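You operate a simulated robot arm through the tools that you are given. There is no shell and no other tool. Be economical: measure what you need, move in short steps, check, and stop when the job is done.

The job below is to be done with a simulated robot arm. You get a single attempt, and the scene is never put back.

Task
Run the hamper-side basin to the HIGH line at 30 C, wet the blue flannel there, put it back.
Fine: plug down first, HOT first, then COLD, then more of either as needed; handles shut, nothing spilt.

Only the result counts: the job must be done as asked and must still hold three seconds after the hand-in. Knocking over, shifting, dropping, spilling or breaking anything else fails it.

Robot
A 6-joint arm with a two-finger parallel gripper, fixed in place. Base frame: the origin is at the foot of the arm, x ahead of it, y to its left, z up. Readings come in cm, degrees, newtons and seconds.
With the tool pointing down near the work surface it reaches from about 24 to 70 cm from the base axis. Its first joint turns from -166.0 to 166.0 degrees. Payload 3.91 kg.
Tool frame: the origin (TCP) lies between the finger pads and is the grasp point; the fingertips stand 3 cm ahead of it; z points along the fingers, y is the line along which they close. Largest opening 11 cm; finger width 2, thickness 1; the body of the gripper, 4.8 by 11.2 cm, starts 5.5 cm behind the TCP.
Orientation is that of the tool frame in the base frame, as [roll, pitch, yaw] about the fixed x, y, z axes, in that order (R = Rz(yaw) Ry(pitch) Rx(roll)). With the fingers straight down and closing along the base's y, the tool's x points along the base's -x, its y along +y and its z along -z.

Tools
- The arm moves only by the tool arm_command. Its argument "plan" is a list of rows, each an object (a shift or turn left out is 0, a gripper value left out holds the last) with "dp": the shift along the tool's x, y, z in units of 30 mm (1.0 is 30 mm), a list of three; "dr": the turn, a rotation vector about the tool's x, y, z in units of 8 degrees (1.0 is 8 degrees), a list of three; "hand": the finger opening in cm, from 0 to 11. In form: [{"dp": [x, y, z], "dr": [rx, ry, rz], "hand": hand}, ...]. A call has 1 to 8 rows; each row shifts and turns the commanded pose from where the row before left it, along the tool's axes as they then stand. A call with a number of a shift or a turn outside -1 to 1 is refused whole. Rows are played at 5 a second. More than 5 cm and 8.6 degrees between two rows, or a gripper value outside its range, and nothing of the call is played. Where a pose cannot be reached the arm comes as near as it can. A force on the tool above 90 N (or 10 N above the force at the start of the call, whichever is more), or a blocked arm, ends the call early, and 0.2 s more pass. The fingers move at their own pace (about 10.8 cm/s each) and stop on an object; they squeeze with about 40 N. The grip force told is the motor's: it shows also when the fingers shut on nothing. Time passes only in rows, and 0.2 s behind the last, so rows that do not move let the fingers close. It gives the time, the measured TCP pose, the force on the tool (base axes), the opening and the grip force at its end, in the units of the frame above (readings bear some noise).
- Cameras (640 x 400 px; columns grow to the right, rows downward): "scene" is fixed at [4.95, -65.02, 141.39]; the picture's right is [0.64, -0.77, 0.00], its down [-0.37, -0.31, -0.88] and it looks along [0.67, 0.56, -0.48] (base axes); focal length 332 px, centre (320, 200). "wrist" rides on the gripper at [-3.6, 0, -5.7] in the tool frame; the picture's right is [0.00, -1.00, 0.00], its down [0.97, 0.00, -0.24] and it looks along [0.24, 0.00, 0.97] (tool axes); focal length 218 px, centre (320, 200). There is no depth. A picture from a camera that has moved, and an enlarged one, comes with that camera's place and axes in the base frame and with its lens.
- camera(camera): a new picture of that camera. It takes no simulated time.
- raise_lower(by): slides the trunk up (or, below 0, down) by that many cm; the arm rides with it, the base frame stays. It gives what a move gives, with no picture.
- close_up(camera, box): a new picture of the part [left, top, right, bottom] of that camera's present view, enlarged. It takes no simulated time.
- finish_job(): hands the job in; it is judged then, once.

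Go step by step. Nothing tells you positions but the pictures and the camera data: compare them with the known pose of the tool, close in by small moves and look again before you grip or let go. The budget is 120 turns and 84 pictures, counting those below and the enlarged ones. Unless the task says otherwise, let go and move clear before handing in, and close with one line.

The tools are called by a JSON object that holds its "name" and its "arguments". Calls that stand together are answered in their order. arm_command: Moves the arm, as the interface text tells. Its arguments: {"type":"object","properties":{"plan":{"type":"array"}},"required":["plan"]} The other tools are called the same way: raise_lower (by) slides the trunk up or down; camera (camera) takes a picture; close_up (camera, box) takes an enlarged picture of a part of a camera's view; finish_job () hands the job in.

At the start:

```text
t: 0.0
position: [40.97, -19.02, 121.12]
tcp_rot: [-179.9, -0.1, 180.0]
contact_force: [-1.1, -0.8, 0.3]
grip_width: 10.99
gripper_force: 0.1
trunk travel left (down, up): [-47.5, 6.5]
```

scene: 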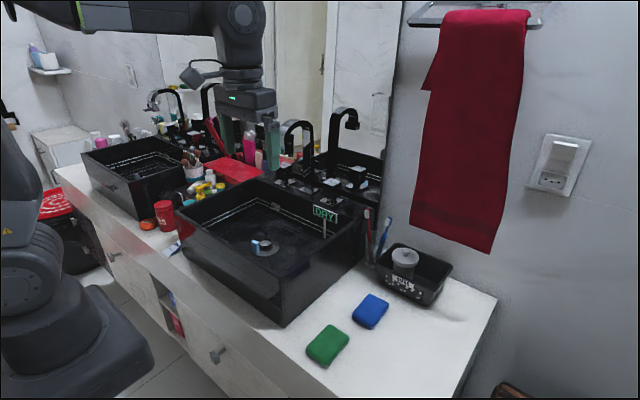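
wrist: 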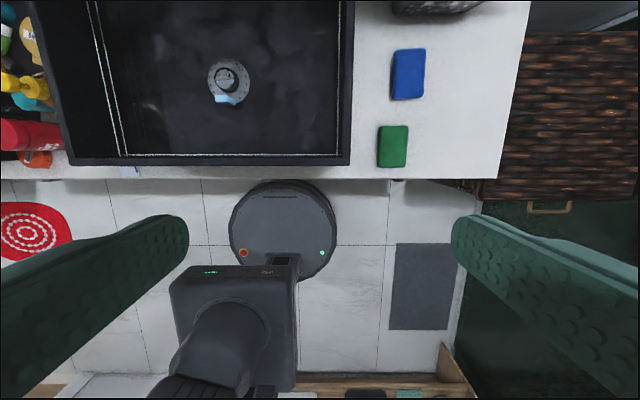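

I see two black basins; the wicker hamper is on the right (−y) side, so the nearer basin is the hamper-side one. I'll enlarge views of the basin, taps and flannels.

{"name": "close_up", "arguments": {"camera": "scene", "box": [180, 90, 400, 228]}}

{"name": "close_up", "arguments": {"camera": "scene", "box": [280, 200, 480, 380]}}

{"name": "close_up", "arguments": {"camera": "scene", "box": [80, 70, 240, 260]}}

```text
2.90 times, centred on (290, 159) of scene
camera zoom: at [4.95, -65.02, 141.39], right [0.64, -0.77, 0.0], down [-0.37, -0.31, -0.88], along [0.67, 0.56, -0.48], focal length 962 px, centre (407, 319)
```

zoom: 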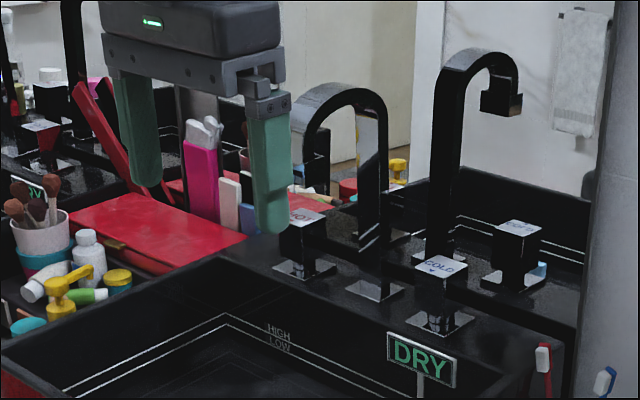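

```text
2.22 times, centred on (380, 290) of scene
camera zoom: at [4.95, -65.02, 141.39], right [0.64, -0.77, 0.0], down [-0.37, -0.31, -0.88], along [0.67, 0.56, -0.48], focal length 738 px, centre (187, 0)
```

zoom: 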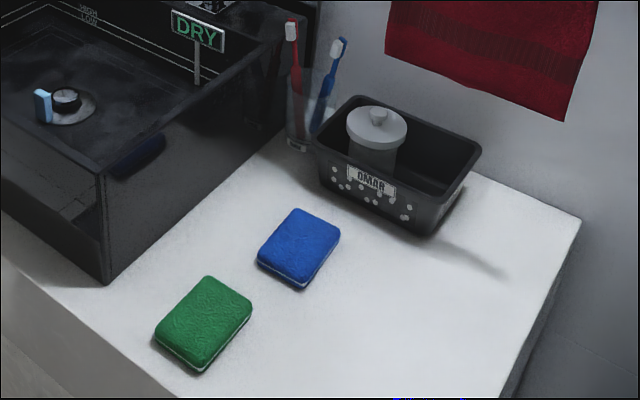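

```text
2.11 times, centred on (160, 165) of scene
camera zoom: at [4.95, -65.02, 141.39], right [0.64, -0.77, 0.0], down [-0.37, -0.31, -0.88], along [0.67, 0.56, -0.48], focal length 699 px, centre (657, 274)
```

zoom: 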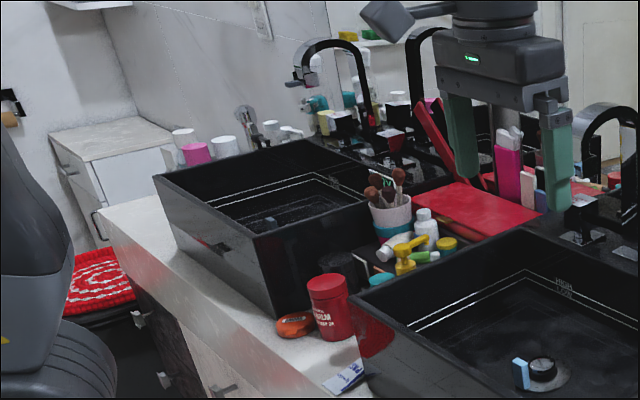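

The two views' rays meet around z≈77 for the counter and give the plug near (57, 0) and the blue flannel near (58, −37). I'll move the hand up over the basin to check this from a second viewpoint.

{"name": "arm_command", "arguments": {"plan": [{"dp": [-0.6, 1, 0]}, {"dp": [-0.6, 1, 0]}, {"dp": [-0.6, 1, 0]}, {"dp": [-0.6, 1, 0]}, {"dp": [-0.6, 1, 0]}, {"dp": [-0.6, 1, 0]}]}}

{"name": "camera", "arguments": {"camera": "wrist"}}

{"name": "camera", "arguments": {"camera": "scene"}}

```text
t: 1.4
position: [51.9, -0.85, 121.15]
tcp_rot: [-180.0, 0.0, 179.9]
contact_force: [0.5, -0.2, -0.5]
grip_width: 10.98
gripper_force: 0.2
trunk travel left (down, up): [-47.5, 6.5]
```

```text
78 pictures are left
camera wrist: at [55.43, -0.81, 126.77], right [0.0, -1.0, 0.0], down [-0.97, 0.0, 0.24], along [-0.24, 0.0, -0.97], focal length 218 px, centre (320, 200)
```

wrist: 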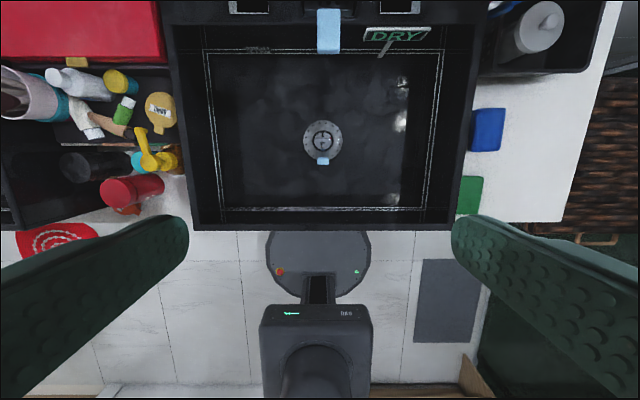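

```text
77 pictures are left
```

scene: 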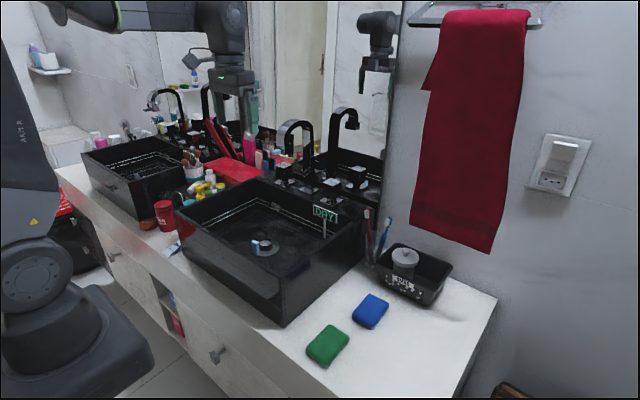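

The plug is confirmed at about (57, −1, 80). I'll tilt the hand so the wrist camera looks forward at the taps.

{"name": "arm_command", "arguments": {"plan": [{"dr": [0, -1, 0]}, {"dr": [0, -1, 0]}, {"dr": [0, -1, 0]}, {"dr": [0, -1, 0]}, {"dr": [0, -1, 0]}]}}

{"name": "camera", "arguments": {"camera": "wrist"}}

```text
t: 2.6
position: [51.71, -0.99, 121.1]
tcp_rot: [180.0, 40.1, -180.0]
contact_force: [0.6, 0.2, -0.4]
grip_width: 10.98
gripper_force: 0.0
trunk travel left (down, up): [-47.5, 6.5]
```

```text
76 pictures are left
camera wrist: at [50.7, -0.84, 127.73], right [0.0, -1.0, 0.0], down [-0.9, 0.0, -0.44], along [0.44, 0.0, -0.9], focal length 218 px, centre (320, 200)
```

wrist: 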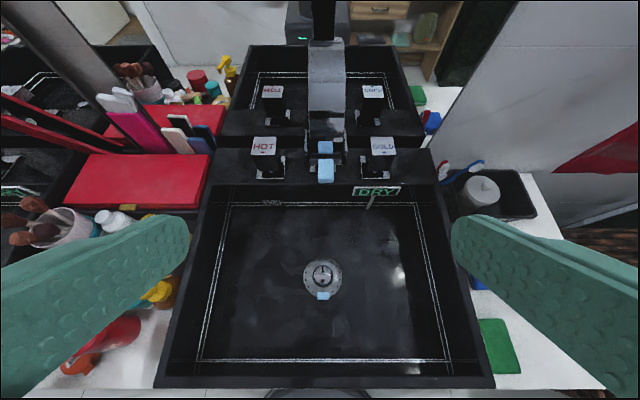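

{"name": "close_up", "arguments": {"camera": "wrist", "box": [240, 120, 420, 220]}}

{"name": "close_up", "arguments": {"camera": "wrist", "box": [270, 230, 370, 310]}}

{"name": "close_up", "arguments": {"camera": "scene", "box": [270, 100, 400, 220]}}

{"name": "close_up", "arguments": {"camera": "scene", "box": [230, 220, 300, 270]}}

```text
3.56 times, centred on (330, 170) of wrist
camera zoom: at [50.7, -0.84, 127.73], right [0.0, -1.0, 0.0], down [-0.9, 0.0, -0.44], along [0.44, 0.0, -0.9], focal length 776 px, centre (284, 307)
```

zoom: 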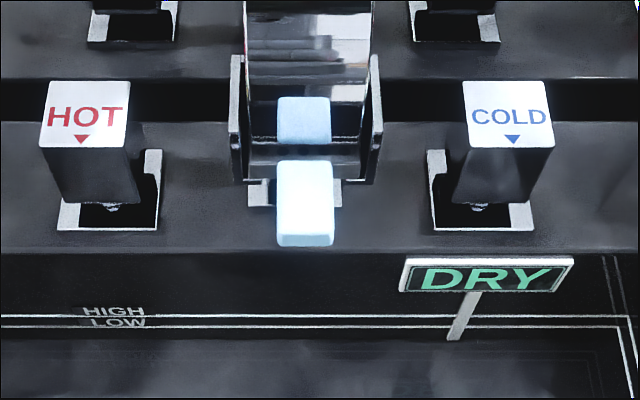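

```text
5.00 times, centred on (320, 270) of wrist
camera zoom: at [50.7, -0.84, 127.73], right [0.0, -1.0, 0.0], down [-0.9, 0.0, -0.44], along [0.44, 0.0, -0.9], focal length 1091 px, centre (320, -150)
```

zoom: 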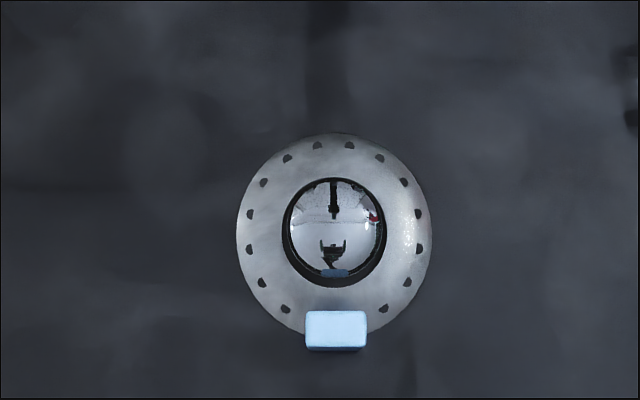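

```text
3.33 times, centred on (335, 160) of scene
camera zoom: at [4.95, -65.02, 141.39], right [0.64, -0.77, 0.0], down [-0.37, -0.31, -0.88], along [0.67, 0.56, -0.48], focal length 1106 px, centre (270, 333)
```

zoom: 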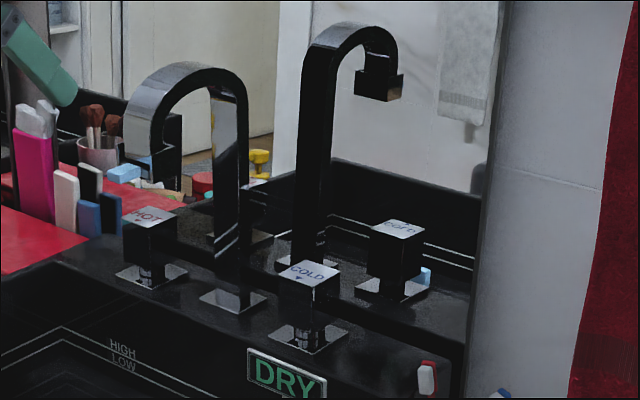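

```text
8.00 times, centred on (265, 245) of scene
camera zoom: at [4.95, -65.02, 141.39], right [0.64, -0.77, 0.0], down [-0.37, -0.31, -0.88], along [0.67, 0.56, -0.48], focal length 2655 px, centre (760, -160)
```

zoom: 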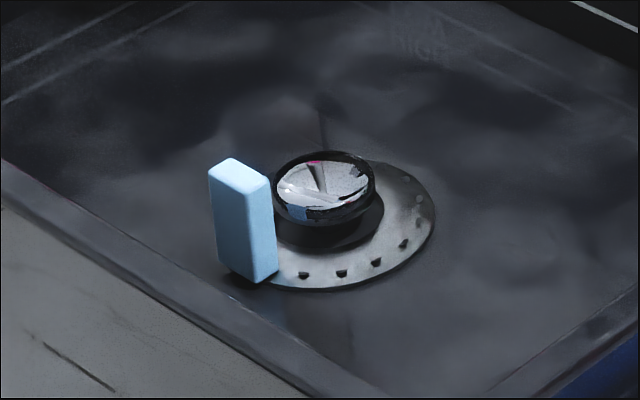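

My positions agree across cameras: plug dome near (56.4, −1.4, ~82), HOT cap near (75.5, 9, 98.5), COLD cap near (75.5, −10.7, 98.5), and the spout tip near (64, −1). I'll close the fingers, reduce the tilt to about 16° and descend toward the plug.

{"name": "arm_command", "arguments": {"plan": [{"dr": [0, 1, 0], "hand": 0}, {"dr": [0, 1, 0]}, {"dr": [0, 1, 0]}, {"dp": [0.13, 0, 0.97]}, {"dp": [0.13, 0, 0.97]}, {"dp": [0.13, 0, 0.97]}, {"dp": [0.13, 0, 0.97]}, {"dp": [0.13, -0.1, 0.97]}]}}

{"name": "camera", "arguments": {"camera": "wrist"}}

{"name": "camera", "arguments": {"camera": "scene"}}

```text
t: 4.4
position: [53.62, -1.57, 106.67]
tcp_rot: [179.9, 16.0, 180.0]
contact_force: [0.3, -0.8, 0.5]
grip_width: 0.0
gripper_force: 37.3
trunk travel left (down, up): [-47.5, 6.5]
```

```text
71 pictures are left
camera wrist: at [55.52, -1.42, 113.07], right [0.0, -1.0, 0.0], down [-1.0, 0.0, -0.04], along [0.04, 0.0, -1.0], focal length 218 px, centre (320, 200)
```

wrist: 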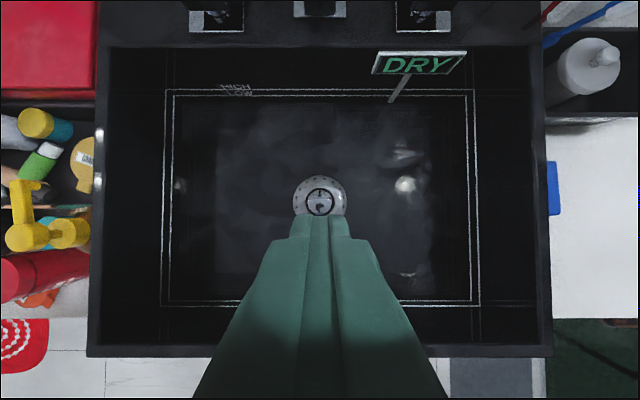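

```text
70 pictures are left
```

scene: 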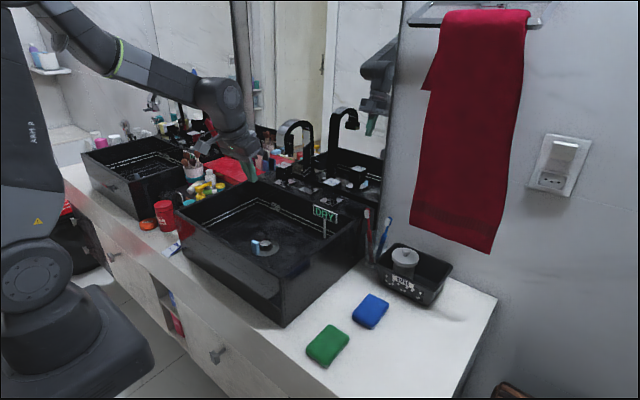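

The dome is in line with the fingers, so I'll descend to just above it.

{"name": "arm_command", "arguments": {"plan": [{"dp": [0.14, 0.01, 0.885]}, {"dp": [0.14, 0.01, 0.885]}, {"dp": [0.14, 0.01, 0.885]}, {"dp": [0.14, 0.01, 0.885]}, {"dp": [0.14, 0.01, 0.885]}, {"dp": [0.14, 0.01, 0.885]}]}}

{"name": "camera", "arguments": {"camera": "wrist"}}

{"name": "close_up", "arguments": {"camera": "scene", "box": [220, 200, 310, 260]}}

```text
t: 5.8
position: [55.79, -1.09, 90.58]
tcp_rot: [-180.0, 16.0, -180.0]
contact_force: [0.5, 0.6, -0.9]
grip_width: 0.0
gripper_force: 38.0
trunk travel left (down, up): [-47.5, 6.5]
```

```text
69 pictures are left
camera wrist: at [57.72, -1.0, 96.9], right [0.0, -1.0, 0.0], down [-1.0, 0.0, -0.04], along [0.04, 0.0, -1.0], focal length 218 px, centre (320, 200)
```

wrist: 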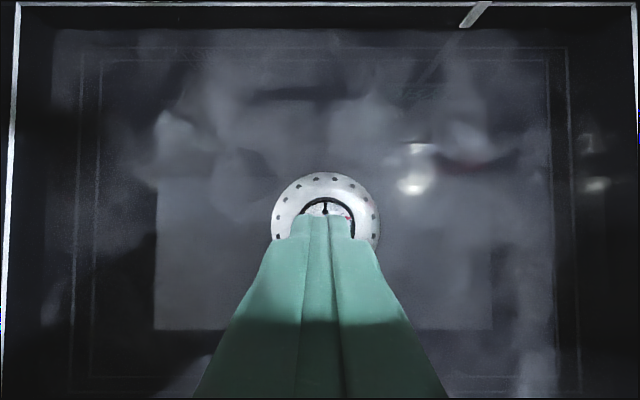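

```text
6.67 times, centred on (265, 230) of scene
camera zoom: at [4.95, -65.02, 141.39], right [0.64, -0.77, 0.0], down [-0.37, -0.31, -0.88], along [0.67, 0.56, -0.48], focal length 2212 px, centre (687, 0)
```

zoom: 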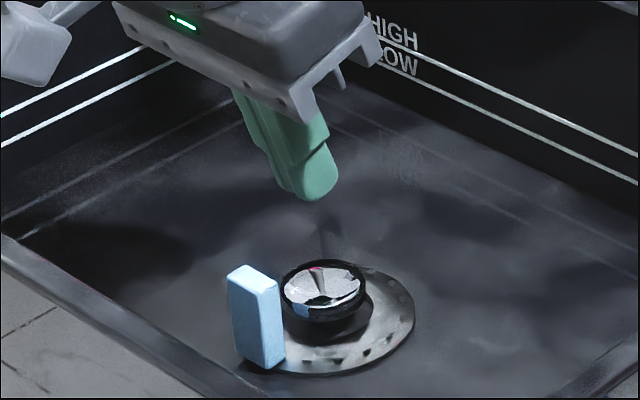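

The fingertip is about 4.5 cm above the dome and centred on it. I'll press straight down in small steps.

{"name": "arm_command", "arguments": {"plan": [{"dp": [0.138, -0.1, 0.48]}, {"dp": [0.138, 0, 0.48]}, {"dp": [0.138, 0, 0.48]}, {"dp": [0.07, 0, 0.24]}, {"dp": [0.07, 0, 0.24]}, {"dp": [0.07, 0, 0.24]}]}}

{"name": "close_up", "arguments": {"camera": "scene", "box": [220, 200, 310, 260]}}

```text
t: 7.2
position: [55.74, -1.33, 84.67]
tcp_rot: [179.9, 17.1, 180.0]
contact_force: [-1.1, -4.3, 78.4]
grip_width: 0.0
gripper_force: 37.8
trunk travel left (down, up): [-47.5, 6.5]
```

```text
6.67 times, centred on (265, 230) of scene
camera zoom: at [4.95, -65.02, 141.39], right [0.64, -0.77, 0.0], down [-0.37, -0.31, -0.88], along [0.67, 0.56, -0.48], focal length 2212 px, centre (687, 0)
```

zoom: 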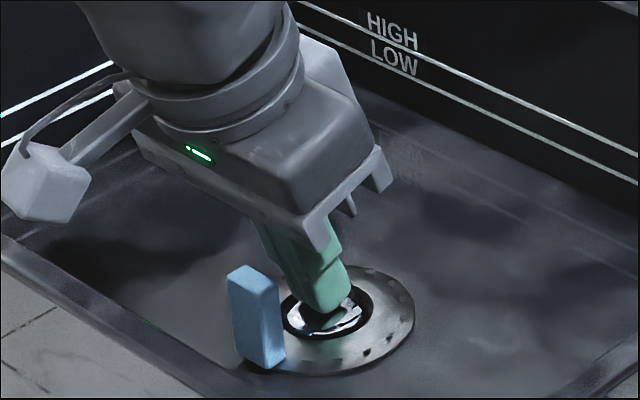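

The dome has gone down to its seat with a firm reaction. I'll lift off and check that it stays down.

{"name": "arm_command", "arguments": {"plan": [{"dp": [-0.138, 0, -0.48]}, {"dp": [-0.27, 0, -0.96]}, {"dp": [-0.27, 0, -0.96]}, {"dp": [-0.27, 0, -0.96]}]}}

{"name": "close_up", "arguments": {"camera": "scene", "box": [220, 200, 310, 260]}}

```text
t: 8.2
position: [55.65, -1.5, 94.53]
tcp_rot: [179.9, 15.9, -180.0]
contact_force: [-0.6, 0.4, 0.5]
grip_width: 0.0
gripper_force: 37.6
trunk travel left (down, up): [-47.5, 6.5]
```

```text
6.67 times, centred on (265, 230) of scene
camera zoom: at [4.95, -65.02, 141.39], right [0.64, -0.77, 0.0], down [-0.37, -0.31, -0.88], along [0.67, 0.56, -0.48], focal length 2212 px, centre (687, 0)
```

zoom: 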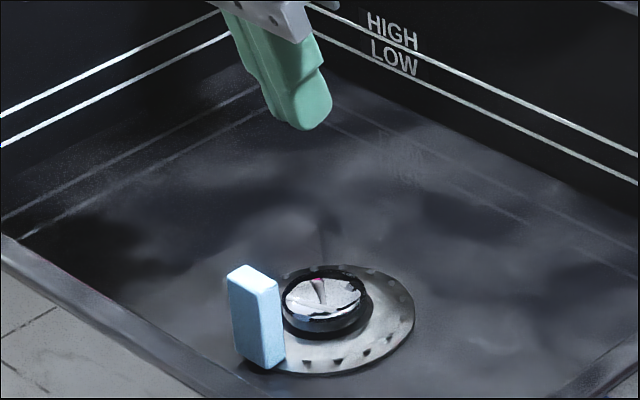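

The dome looks lower than at first but not as low as when pressed. I'll wait a moment and enlarge for comparison.

{"name": "arm_command", "arguments": {"plan": [{"dp": [0, 0, 0]}, {"dp": [0, 0, 0]}]}}

{"name": "close_up", "arguments": {"camera": "scene", "box": [230, 220, 300, 270]}}

{"name": "close_up", "arguments": {"camera": "wrist", "box": [250, 140, 390, 260]}}

```text
t: 8.8
position: [55.71, -1.57, 94.38]
tcp_rot: [-180.0, 16.0, 180.0]
contact_force: [-0.4, 0.5, 0.5]
grip_width: 0.01
gripper_force: 37.8
trunk travel left (down, up): [-47.5, 6.5]
```

```text
8.00 times, centred on (265, 245) of scene
camera zoom: at [4.95, -65.02, 141.39], right [0.64, -0.77, 0.0], down [-0.37, -0.31, -0.88], along [0.67, 0.56, -0.48], focal length 2655 px, centre (760, -160)
```

zoom: 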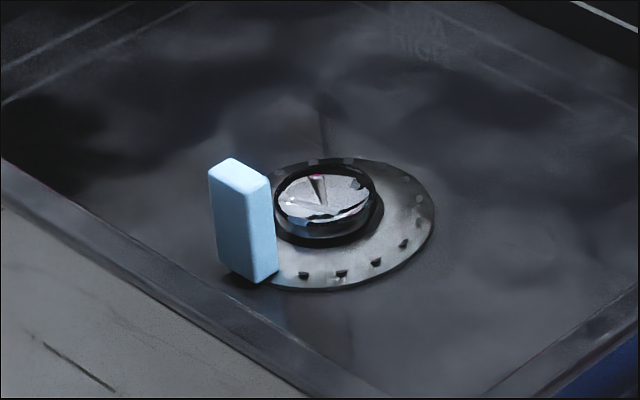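

```text
3.33 times, centred on (320, 200) of wrist
camera zoom: at [57.51, -1.37, 100.81], right [0.0, -1.0, 0.0], down [-1.0, 0.0, -0.04], along [0.04, 0.0, -1.0], focal length 728 px, centre (320, 200)
```

zoom: 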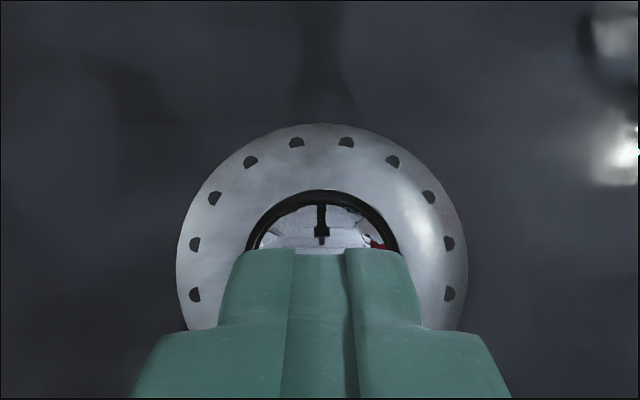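

The dome seems latched lower than before, with its black gasket seated; I'll confirm that by whether water holds. Next I'll go up and left toward the HOT tap, keeping clear of the spout.

{"name": "arm_command", "arguments": {"plan": [{"dp": [-0.257, 0.7, -0.897]}, {"dp": [-0.257, 0.7, -0.897]}, {"dp": [-0.257, 0.7, -0.897]}, {"dp": [-0.257, 0.7, -0.897]}, {"dp": [-0.257, 0.7, -0.897], "hand": 8}, {"dp": [-0.961, 0, 0.276]}, {"dp": [-0.961, 0, 0.276]}, {"dp": [-0.961, 0, 0.276]}]}}

{"name": "camera", "arguments": {"camera": "wrist"}}

```text
t: 10.6
position: [64.82, 8.91, 108.25]
tcp_rot: [-179.9, 16.1, -180.0]
contact_force: [0.3, -0.6, -1.2]
grip_width: 8.02
gripper_force: 0.1
trunk travel left (down, up): [-47.5, 6.5]
```

```text
63 pictures are left
camera wrist: at [66.68, 9.06, 114.67], right [0.0, -1.0, 0.0], down [-1.0, 0.0, -0.04], along [0.04, 0.0, -1.0], focal length 218 px, centre (320, 200)
```

wrist: 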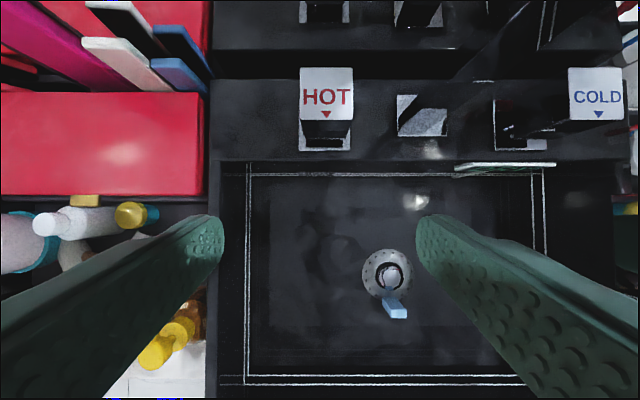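

HOT's cap is at (75.4, 8.6, 98.5), as I expected. I'll check the plug in this view before going on.

{"name": "close_up", "arguments": {"camera": "wrist", "box": [350, 240, 430, 320]}}

```text
5.00 times, centred on (390, 280) of wrist
camera zoom: at [66.68, 9.06, 114.67], right [0.0, -1.0, 0.0], down [-1.0, 0.0, -0.04], along [0.04, 0.0, -1.0], focal length 1091 px, centre (-30, -200)
```

zoom: 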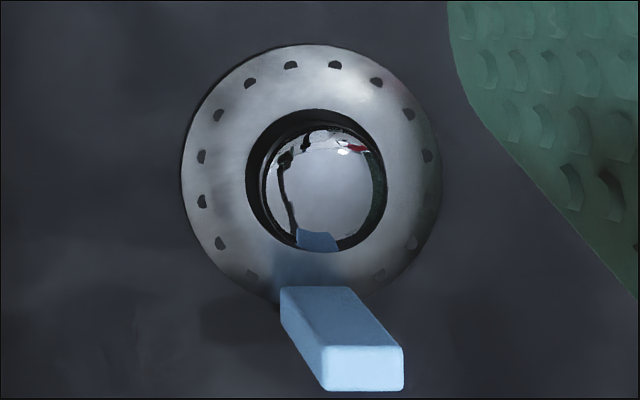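

The dome sits down inside its ring. Now I'll move over the HOT cap and partway down.

{"name": "arm_command", "arguments": {"plan": [{"dp": [-0.865, -0.03, 0.248]}, {"dp": [-0.865, -0.03, 0.248]}, {"dp": [-0.865, -0.03, 0.248]}, {"dp": [-0.865, -0.03, 0.248]}, {"dp": [0.207, 0, 0.72]}, {"dp": [0.207, 0, 0.72]}]}}

{"name": "camera", "arguments": {"camera": "wrist"}}

{"name": "close_up", "arguments": {"camera": "scene", "box": [240, 110, 368, 190]}}

```text
t: 12.0
position: [75.46, 8.68, 103.72]
tcp_rot: [-180.0, 16.0, 180.0]
contact_force: [-0.8, -0.6, 0.6]
grip_width: 8.0
gripper_force: 0.0
trunk travel left (down, up): [-47.5, 6.5]
```

```text
61 pictures are left
camera wrist: at [77.36, 8.75, 110.17], right [0.0, -1.0, 0.0], down [-1.0, 0.0, -0.04], along [0.04, 0.0, -1.0], focal length 218 px, centre (320, 200)
```

wrist: 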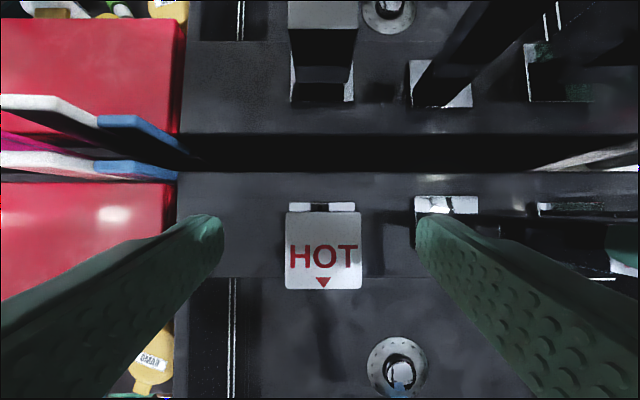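

```text
5.00 times, centred on (304, 150) of scene
camera zoom: at [4.95, -65.02, 141.39], right [0.64, -0.77, 0.0], down [-0.37, -0.31, -0.88], along [0.67, 0.56, -0.48], focal length 1659 px, centre (400, 450)
```

zoom: 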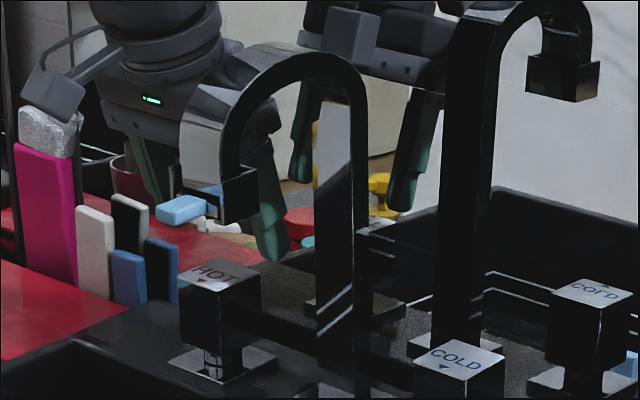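

Aligned over the cap. I'll go down 6.7 cm, close gently and check the grip.

{"name": "arm_command", "arguments": {"plan": [{"dp": [0.205, -0.02, 0.716]}, {"dp": [0.205, 0, 0.716]}, {"dp": [0.205, 0, 0.716]}, {"hand": 5}, {"hand": 3.5}, {"hand": 3.5}]}}

{"name": "camera", "arguments": {"camera": "wrist"}}

{"name": "close_up", "arguments": {"camera": "scene", "box": [240, 130, 368, 220]}}

```text
t: 13.4
position: [75.69, 8.42, 97.14]
tcp_rot: [179.9, 16.0, 179.9]
contact_force: [-3.7, -6.6, -2.3]
grip_width: 4.0
gripper_force: 45.2
trunk travel left (down, up): [-47.5, 6.5]
```

```text
59 pictures are left
camera wrist: at [77.44, 8.57, 103.44], right [0.0, -1.0, 0.0], down [-1.0, 0.0, -0.04], along [0.04, 0.0, -1.0], focal length 218 px, centre (320, 200)
```

wrist: 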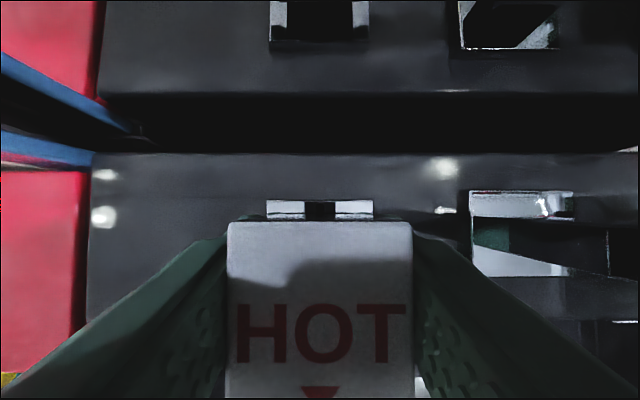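

```text
4.44 times, centred on (304, 175) of scene
camera zoom: at [4.95, -65.02, 141.39], right [0.64, -0.77, 0.0], down [-0.37, -0.31, -0.88], along [0.67, 0.56, -0.48], focal length 1475 px, centre (391, 311)
```

zoom: 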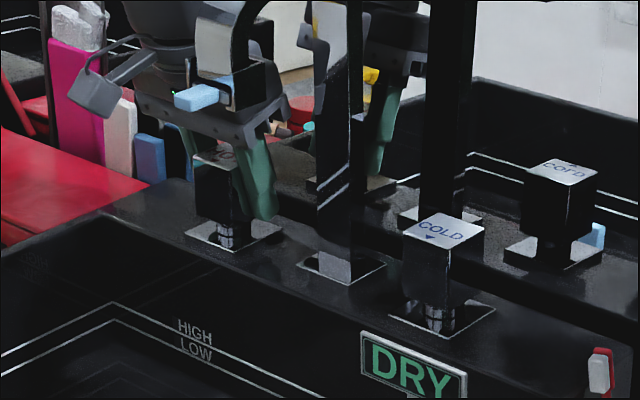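

Gripped (4.0 cm). I'll try turning counter-clockwise by 16° about the tap's vertical axis and look for water.

{"name": "arm_command", "arguments": {"plan": [{"dr": [-0.138, 0, -0.48]}, {"dr": [-0.138, 0, -0.48]}, {"dr": [-0.138, 0, -0.48]}, {"dr": [-0.138, 0, -0.48]}]}}

{"name": "camera", "arguments": {"camera": "scene"}}

{"name": "close_up", "arguments": {"camera": "scene", "box": [220, 130, 368, 260]}}

```text
t: 14.4
position: [75.57, 8.57, 96.96]
tcp_rot: [-180.0, 15.9, -164.0]
contact_force: [-1.2, -10.4, -7.0]
grip_width: 4.01
gripper_force: 45.2
trunk travel left (down, up): [-47.5, 6.5]
```

```text
57 pictures are left
```

scene: 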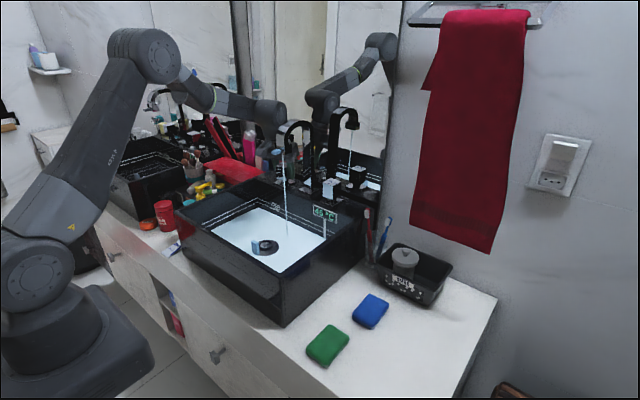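

```text
3.08 times, centred on (294, 195) of scene
camera zoom: at [4.95, -65.02, 141.39], right [0.64, -0.77, 0.0], down [-0.37, -0.31, -0.88], along [0.67, 0.56, -0.48], focal length 1021 px, centre (400, 215)
```

zoom: 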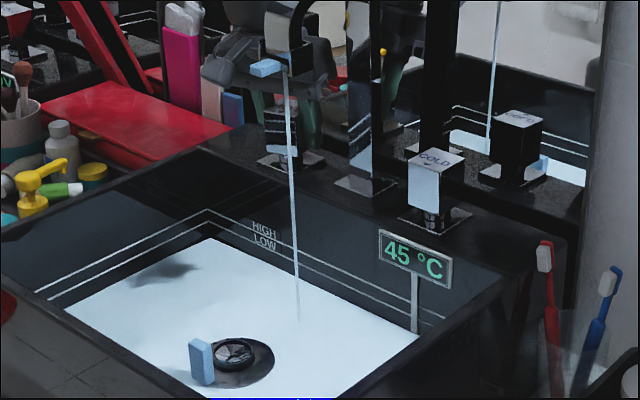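

Water is running and the display reads 45 °C. I'll let it run about a second to measure the fill rate.

{"name": "arm_command", "arguments": {"plan": [{"dr": [0, 0, 0]}, {"dr": [0, 0, 0]}, {"dr": [0, 0, 0]}, {"dr": [0, 0, 0]}]}}

{"name": "close_up", "arguments": {"camera": "scene", "box": [195, 160, 355, 260]}}

```text
t: 15.4
position: [75.53, 8.61, 97.13]
tcp_rot: [-180.0, 15.9, -164.2]
contact_force: [-1.3, -11.3, -7.4]
grip_width: 3.99
gripper_force: 45.0
trunk travel left (down, up): [-47.5, 6.5]
```

```text
4.00 times, centred on (275, 210) of scene
camera zoom: at [4.95, -65.02, 141.39], right [0.64, -0.77, 0.0], down [-0.37, -0.31, -0.88], along [0.67, 0.56, -0.48], focal length 1327 px, centre (500, 160)
```

zoom: 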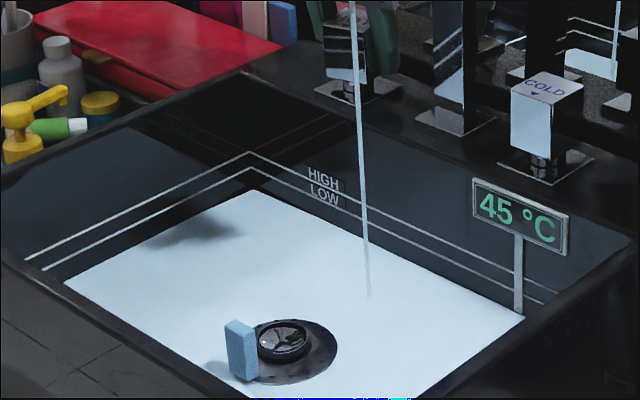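

The level rises slowly. I'll let it run longer at this opening before measuring again.

{"name": "arm_command", "arguments": {"plan": [{"dr": [0, 0, 0]}, {"dr": [0, 0, 0]}, {"dr": [0, 0, 0]}, {"dr": [0, 0, 0]}, {"dr": [0, 0, 0]}, {"dr": [0, 0, 0]}, {"dr": [0, 0, 0]}, {"dr": [0, 0, 0]}]}}

{"name": "close_up", "arguments": {"camera": "scene", "box": [195, 160, 355, 260]}}

```text
t: 17.2
position: [75.53, 8.72, 97.1]
tcp_rot: [179.9, 15.9, -164.1]
contact_force: [-2.9, -12.6, -7.2]
grip_width: 4.02
gripper_force: 45.4
trunk travel left (down, up): [-47.5, 6.5]
```

```text
4.00 times, centred on (275, 210) of scene
camera zoom: at [4.95, -65.02, 141.39], right [0.64, -0.77, 0.0], down [-0.37, -0.31, -0.88], along [0.67, 0.56, -0.48], focal length 1327 px, centre (500, 160)
```

zoom: 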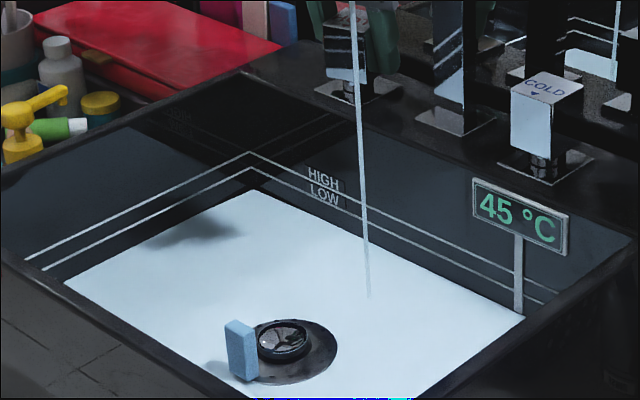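

The level isn't changing at all, so either the flow is tiny or it's draining. I'll shut HOT and see whether the film stays.

{"name": "arm_command", "arguments": {"plan": [{"dr": [0.138, 0, 0.48]}, {"dr": [0.138, 0, 0.48]}, {"dr": [0.138, 0, 0.48]}, {"dr": [0.138, 0, 0.48]}, {"dr": [0, 0, 0]}, {"dr": [0, 0, 0]}]}}

{"name": "close_up", "arguments": {"camera": "scene", "box": [195, 160, 355, 260]}}

```text
t: 18.6
position: [75.59, 8.42, 97.06]
tcp_rot: [179.9, 16.1, 179.9]
contact_force: [0.9, -19.7, -1.9]
grip_width: 4.0
gripper_force: 44.9
trunk travel left (down, up): [-47.5, 6.5]
```

```text
4.00 times, centred on (275, 210) of scene
camera zoom: at [4.95, -65.02, 141.39], right [0.64, -0.77, 0.0], down [-0.37, -0.31, -0.88], along [0.67, 0.56, -0.48], focal length 1327 px, centre (500, 160)
```

zoom: 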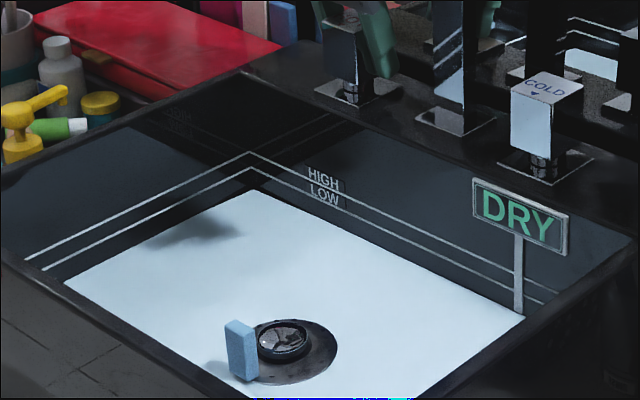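

The display is back to DRY, so the water drained and the plug isn't sealed. I'll release HOT, rise and inspect the plug from above.

{"name": "arm_command", "arguments": {"plan": [{"hand": 7}, {"hand": 7}, {"dp": [-0.26, 0, -0.9]}, {"dp": [-0.26, 0, -0.9]}, {"dp": [-0.26, 0, -0.9]}, {"dp": [-0.26, 0, -0.9]}, {"dp": [0.961, 0, -0.276]}, {"dp": [0.961, 0, -0.276]}]}}

{"name": "arm_command", "arguments": {"plan": [{"dp": [0.961, 0, -0.276]}, {"dp": [0.961, -0.2, -0.276]}, {"dp": [0.961, -0.9, -0.276]}, {"dp": [0.961, -0.9, -0.276]}, {"dp": [0, -0.9, 0]}, {"dp": [0, -0.4, 0], "hand": 0}]}}

{"name": "camera", "arguments": {"camera": "wrist"}}

{"name": "close_up", "arguments": {"camera": "scene", "box": [230, 220, 300, 270]}}

```text
t: 20.4
position: [69.44, 8.73, 108.48]
tcp_rot: [180.0, 16.0, -180.0]
contact_force: [-0.6, 0.3, 0.3]
grip_width: 7.0
gripper_force: 0.1
trunk travel left (down, up): [-47.5, 6.5]
```

```text
t: 21.8
position: [57.43, -1.2, 108.49]
tcp_rot: [-180.0, 16.0, 180.0]
contact_force: [0.2, -0.5, 0.0]
grip_width: 0.0
gripper_force: 14.4
trunk travel left (down, up): [-47.5, 6.5]
```

```text
52 pictures are left
camera wrist: at [59.35, -1.19, 114.76], right [0.0, -1.0, 0.0], down [-1.0, 0.0, -0.04], along [0.04, 0.0, -1.0], focal length 218 px, centre (320, 200)
```

wrist: 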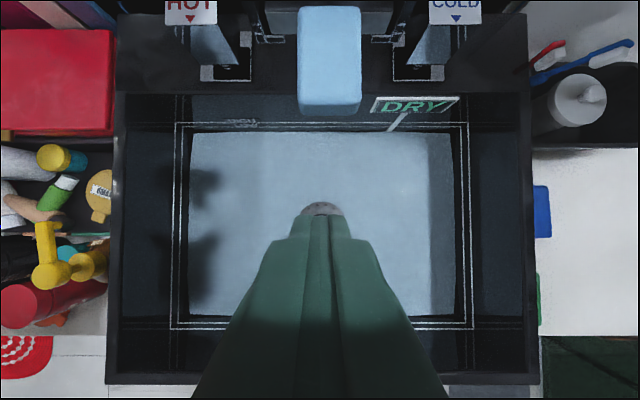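

```text
8.00 times, centred on (265, 245) of scene
camera zoom: at [4.95, -65.02, 141.39], right [0.64, -0.77, 0.0], down [-0.37, -0.31, -0.88], along [0.67, 0.56, -0.48], focal length 2655 px, centre (760, -160)
```

zoom: 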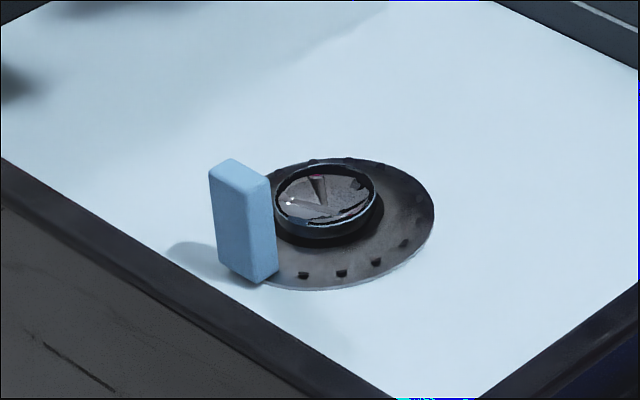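

The film is still there, so the dome may in fact be seated and the trickle too thin to register. I'll go back to HOT, open it further and watch the level over a longer run.

{"name": "arm_command", "arguments": {"plan": [{"dp": [0, 0.8, 0], "hand": 7}, {"dp": [0, 0.8, 0]}, {"dp": [0, 0.85, 0]}, {"dp": [0, 0.8, 0]}, {"dp": [-0.961, 0, 0.276]}, {"dp": [-0.961, 0, 0.276]}, {"dp": [-0.961, 0, 0.276]}, {"dp": [-0.961, 0, 0.276]}]}}

{"name": "arm_command", "arguments": {"plan": [{"dp": [-0.961, 0, 0.276]}, {"dp": [-0.961, 0, 0.276]}, {"dp": [0.262, 0, 0.913]}, {"dp": [0.262, 0, 0.913]}, {"dp": [0.262, 0, 0.913]}, {"dp": [0.262, 0, 0.913]}]}}

```text
t: 23.6
position: [69.79, 8.49, 108.31]
tcp_rot: [179.9, 15.9, 180.0]
contact_force: [0.5, -0.6, -0.6]
grip_width: 6.99
gripper_force: 0.1
trunk travel left (down, up): [-47.5, 6.5]
```

```text
t: 25.0
position: [75.36, 8.6, 96.97]
tcp_rot: [179.9, 16.0, -179.9]
contact_force: [-0.1, -0.3, -0.7]
grip_width: 6.99
gripper_force: 0.0
trunk travel left (down, up): [-47.5, 6.5]
```

Back around the HOT cap. I'll grip it, open about 24° and let it run.

{"name": "arm_command", "arguments": {"plan": [{"hand": 3.5}, {"hand": 3.5}, {"dr": [-0.207, 0, -0.72]}, {"dr": [-0.207, 0, -0.72]}, {"dr": [-0.207, 0, -0.72]}, {"dr": [-0.207, 0, -0.72]}]}}

{"name": "arm_command", "arguments": {"plan": [{"dr": [0, 0, 0]}, {"dr": [0, 0, 0]}, {"dr": [0, 0, 0]}, {"dr": [0, 0, 0]}, {"dr": [0, 0, 0]}, {"dr": [0, 0, 0]}, {"dr": [0, 0, 0]}, {"dr": [0, 0, 0]}]}}

{"name": "close_up", "arguments": {"camera": "scene", "box": [195, 160, 355, 260]}}

```text
t: 26.4
position: [75.39, 8.6, 97.09]
tcp_rot: [-179.9, 16.0, -155.9]
contact_force: [-6.4, -2.7, 6.6]
grip_width: 4.02
gripper_force: 44.5
trunk travel left (down, up): [-47.5, 6.5]
```

```text
t: 28.2
position: [75.45, 8.62, 97.01]
tcp_rot: [180.0, 16.0, -156.1]
contact_force: [-11.4, 0.3, 3.5]
grip_width: 4.01
gripper_force: 44.5
trunk travel left (down, up): [-47.5, 6.5]
```

```text
4.00 times, centred on (275, 210) of scene
camera zoom: at [4.95, -65.02, 141.39], right [0.64, -0.77, 0.0], down [-0.37, -0.31, -0.88], along [0.67, 0.56, -0.48], focal length 1327 px, centre (500, 160)
```

zoom: 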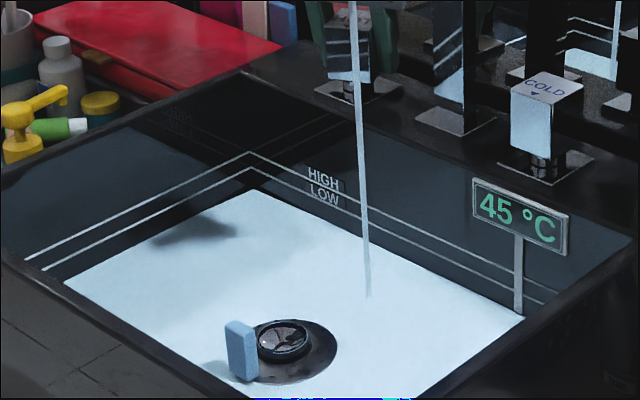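

The level still isn't rising, so the plug truly leaks. I'll shut HOT and go back to press the plug properly.

{"name": "arm_command", "arguments": {"plan": [{"dr": [0.207, 0, 0.72]}, {"dr": [0.207, 0, 0.72]}, {"dr": [0.207, 0, 0.72]}, {"dr": [0.207, 0, 0.72]}, {"dr": [0, 0, 0]}]}}

{"name": "close_up", "arguments": {"camera": "scene", "box": [235, 130, 363, 210]}}

```text
t: 29.4
position: [75.47, 8.53, 97.13]
tcp_rot: [-180.0, 16.1, 179.9]
contact_force: [-10.8, -5.1, -1.3]
grip_width: 3.99
gripper_force: 45.1
trunk travel left (down, up): [-47.5, 6.5]
```

```text
5.00 times, centred on (299, 170) of scene
camera zoom: at [4.95, -65.02, 141.39], right [0.64, -0.77, 0.0], down [-0.37, -0.31, -0.88], along [0.67, 0.56, -0.48], focal length 1659 px, centre (425, 350)
```

zoom: 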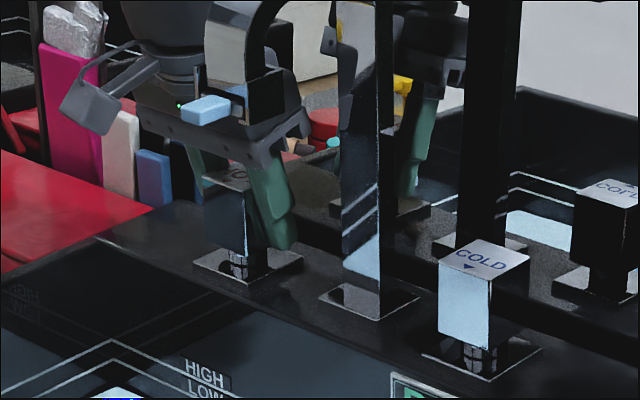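

HOT is shut. I'll release, back out and take an enlarged look at the plug on the way.

{"name": "arm_command", "arguments": {"plan": [{"hand": 7}, {"hand": 7}, {"dp": [-0.26, 0, -0.9]}, {"dp": [-0.26, 0, -0.9]}, {"dp": [-0.26, 0, -0.9]}, {"dp": [-0.26, 0, -0.9]}, {"dp": [0.961, 0, -0.276]}, {"dp": [0.961, 0, -0.276]}]}}

{"name": "arm_command", "arguments": {"plan": [{"dp": [0.961, 0, -0.276]}, {"dp": [0.961, 0, -0.276]}, {"dp": [0.961, 0, -0.276]}, {"dp": [0.961, 0, -0.276], "hand": 0}, {"dp": [0.276, 0, 0.961]}, {"dp": [0.276, 0, 0.961]}, {"dp": [0.276, 0, 0.961]}]}}

{"name": "camera", "arguments": {"camera": "wrist"}}

```text
t: 31.2
position: [69.31, 8.52, 108.17]
tcp_rot: [-180.0, 16.1, -179.9]
contact_force: [-0.7, -0.2, -0.1]
grip_width: 7.01
gripper_force: 0.1
trunk travel left (down, up): [-47.5, 6.5]
```

```text
t: 32.8
position: [57.54, 8.71, 99.3]
tcp_rot: [-180.0, 16.0, -180.0]
contact_force: [-0.5, 0.3, 0.6]
grip_width: 0.0
gripper_force: 37.8
trunk travel left (down, up): [-47.5, 6.5]
```

```text
48 pictures are left
camera wrist: at [59.25, 8.75, 105.61], right [0.0, -1.0, 0.0], down [-1.0, 0.0, -0.04], along [0.04, 0.0, -1.0], focal length 218 px, centre (320, 200)
```

wrist: 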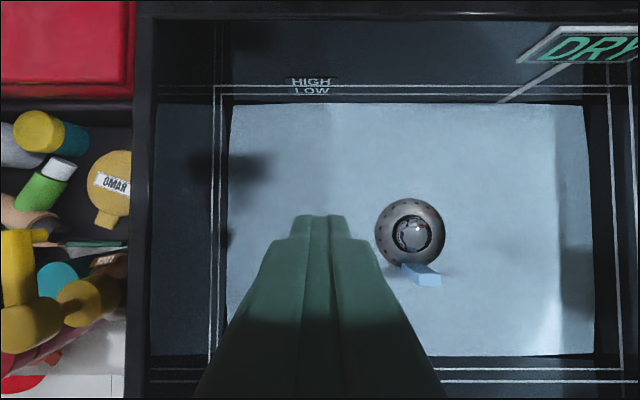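

{"name": "close_up", "arguments": {"camera": "wrist", "box": [370, 190, 450, 290]}}

```text
4.00 times, centred on (410, 240) of wrist
camera zoom: at [59.25, 8.75, 105.61], right [0.0, -1.0, 0.0], down [-1.0, 0.0, -0.04], along [0.04, 0.0, -1.0], focal length 873 px, centre (-40, 40)
```

zoom: 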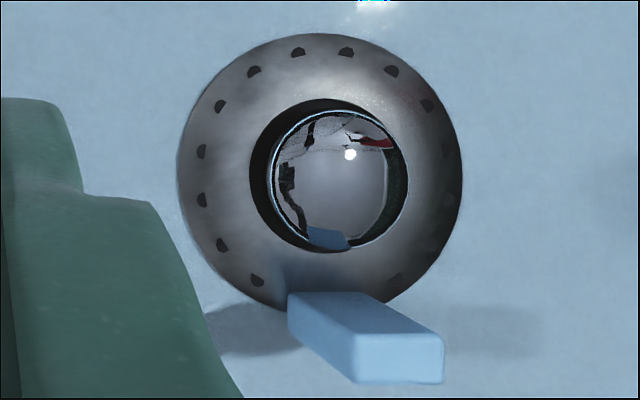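

The dome still stands about a centimetre above the ring. I'll go back over it and press harder, with a dwell.

{"name": "arm_command", "arguments": {"plan": [{"dp": [0.15, -0.84, -0.04]}, {"dp": [0.15, -0.84, -0.04]}, {"dp": [0.15, -0.84, -0.04]}, {"dp": [0.13, -0.84, -0.04]}, {"dp": [0.283, 0, 0.985]}, {"dp": [0.283, 0, 0.985]}, {"dp": [0.283, 0, 0.985]}, {"dp": [0.25, 0, 0.86]}]}}

{"name": "close_up", "arguments": {"camera": "scene", "box": [230, 220, 300, 270]}}

```text
t: 34.6
position: [55.86, -1.45, 87.2]
tcp_rot: [180.0, 16.0, -179.9]
contact_force: [-0.5, 0.2, 0.6]
grip_width: 0.0
gripper_force: 37.6
trunk travel left (down, up): [-47.5, 6.5]
```

```text
8.00 times, centred on (265, 245) of scene
camera zoom: at [4.95, -65.02, 141.39], right [0.64, -0.77, 0.0], down [-0.37, -0.31, -0.88], along [0.67, 0.56, -0.48], focal length 2655 px, centre (760, -160)
```

zoom: 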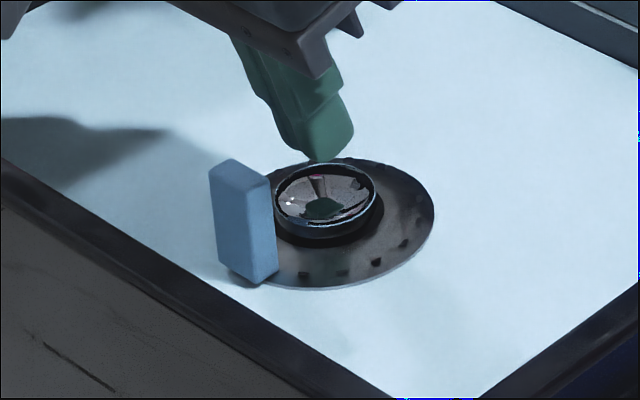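

The fingertip is a centimetre or two above the dome. I'm pressing down in fine steps and holding.

{"name": "arm_command", "arguments": {"plan": [{"dp": [0.08, 0, 0.28]}, {"dp": [0.08, 0, 0.28]}, {"dp": [0.06, 0, 0.2]}, {"dp": [0.06, 0, 0.2]}, {"dp": [0.03, 0, 0.1]}, {"dp": [0.03, 0, 0.1]}, {"dp": [0, 0, 0]}, {"dp": [0, 0, 0]}]}}

{"name": "close_up", "arguments": {"camera": "scene", "box": [230, 220, 300, 270]}}

```text
t: 36.1
position: [55.6, -1.43, 85.05]
tcp_rot: [179.9, 17.7, 180.0]
contact_force: [-44.2, -5.2, 118.2]
grip_width: 0.0
gripper_force: 37.7
trunk travel left (down, up): [-47.5, 6.5]
stopped in row 7: the force on the tool passed its limit (the readings are from after the stop); the commanded pose is now the measured one
```

```text
8.00 times, centred on (265, 245) of scene
camera zoom: at [4.95, -65.02, 141.39], right [0.64, -0.77, 0.0], down [-0.37, -0.31, -0.88], along [0.67, 0.56, -0.48], focal length 2655 px, centre (760, -160)
```

zoom: 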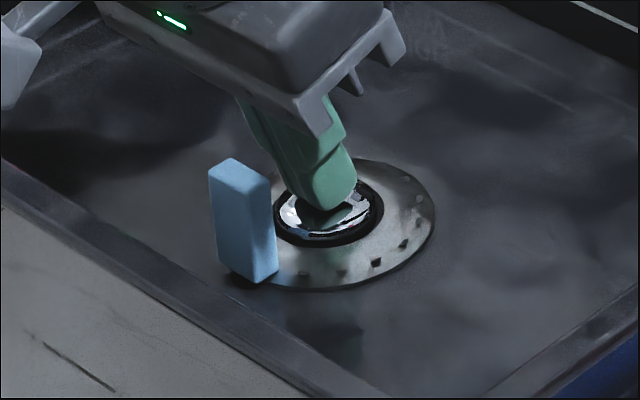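

Hard stop reached with the dome flush. I'll lift off and see where it rests.

{"name": "arm_command", "arguments": {"plan": [{"dp": [-0.05, 0, -0.2]}, {"dp": [-0.14, 0, -0.48]}, {"dp": [-0.27, 0, -0.96]}, {"dp": [-0.27, 0, -0.96]}]}}

{"name": "close_up", "arguments": {"camera": "scene", "box": [230, 220, 300, 270]}}

```text
t: 37.1
position: [55.89, -1.31, 92.21]
tcp_rot: [180.0, 16.8, -180.0]
contact_force: [-0.3, -0.9, -0.5]
grip_width: 0.0
gripper_force: 37.5
trunk travel left (down, up): [-47.5, 6.5]
```

```text
8.00 times, centred on (265, 245) of scene
camera zoom: at [4.95, -65.02, 141.39], right [0.64, -0.77, 0.0], down [-0.37, -0.31, -0.88], along [0.67, 0.56, -0.48], focal length 2655 px, centre (760, -160)
```

zoom: 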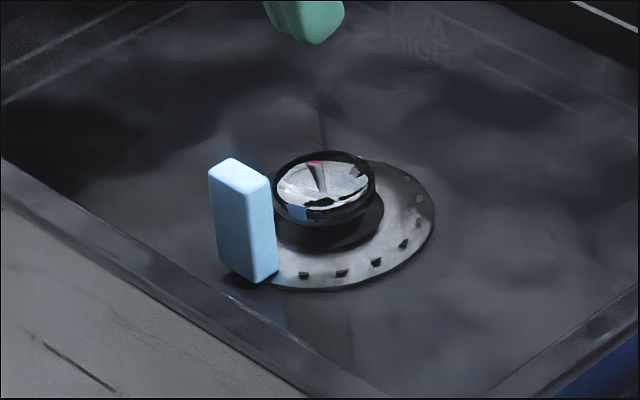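

The dome popped back to its original height, so it's a push-push plug: it had been closed, the white floor was a shallow layer of water, and the flow was just tiny. I'll press it once more to latch it down, then open HOT much wider.

{"name": "arm_command", "arguments": {"plan": [{"dp": [0.184, -0.03, 0.64]}, {"dp": [0.184, 0, 0.64]}, {"dp": [0.138, 0, 0.48]}, {"dp": [0.07, 0, 0.24]}, {"dp": [0.07, 0, 0.24]}, {"dp": [0.06, 0, 0.2]}]}}

{"name": "arm_command", "arguments": {"plan": [{"dp": [-0.138, 0, -0.48]}, {"dp": [-0.27, 0, -0.96]}, {"dp": [-0.27, 0, -0.96]}]}}

{"name": "close_up", "arguments": {"camera": "scene", "box": [230, 220, 300, 270]}}

```text
t: 38.5
position: [56.1, -1.62, 84.93]
tcp_rot: [179.9, 17.5, 179.9]
contact_force: [1.5, -1.3, 34.7]
grip_width: 0.0
gripper_force: 37.7
trunk travel left (down, up): [-47.5, 6.5]
```

```text
t: 39.3
position: [55.88, -1.54, 92.13]
tcp_rot: [179.9, 16.9, 179.9]
contact_force: [-0.4, 0.8, -0.6]
grip_width: 0.0
gripper_force: 37.1
trunk travel left (down, up): [-47.5, 6.5]
```

```text
8.00 times, centred on (265, 245) of scene
camera zoom: at [4.95, -65.02, 141.39], right [0.64, -0.77, 0.0], down [-0.37, -0.31, -0.88], along [0.67, 0.56, -0.48], focal length 2655 px, centre (760, -160)
```

zoom: 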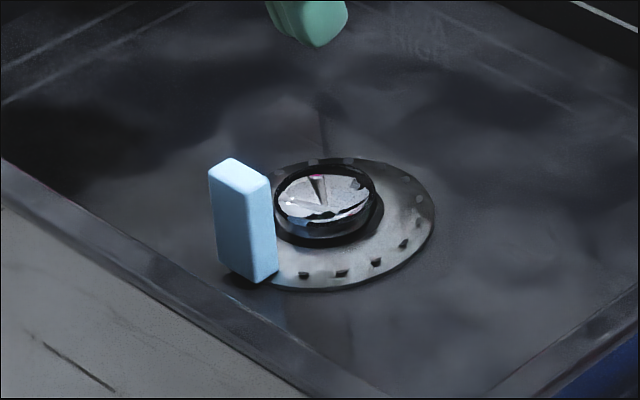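

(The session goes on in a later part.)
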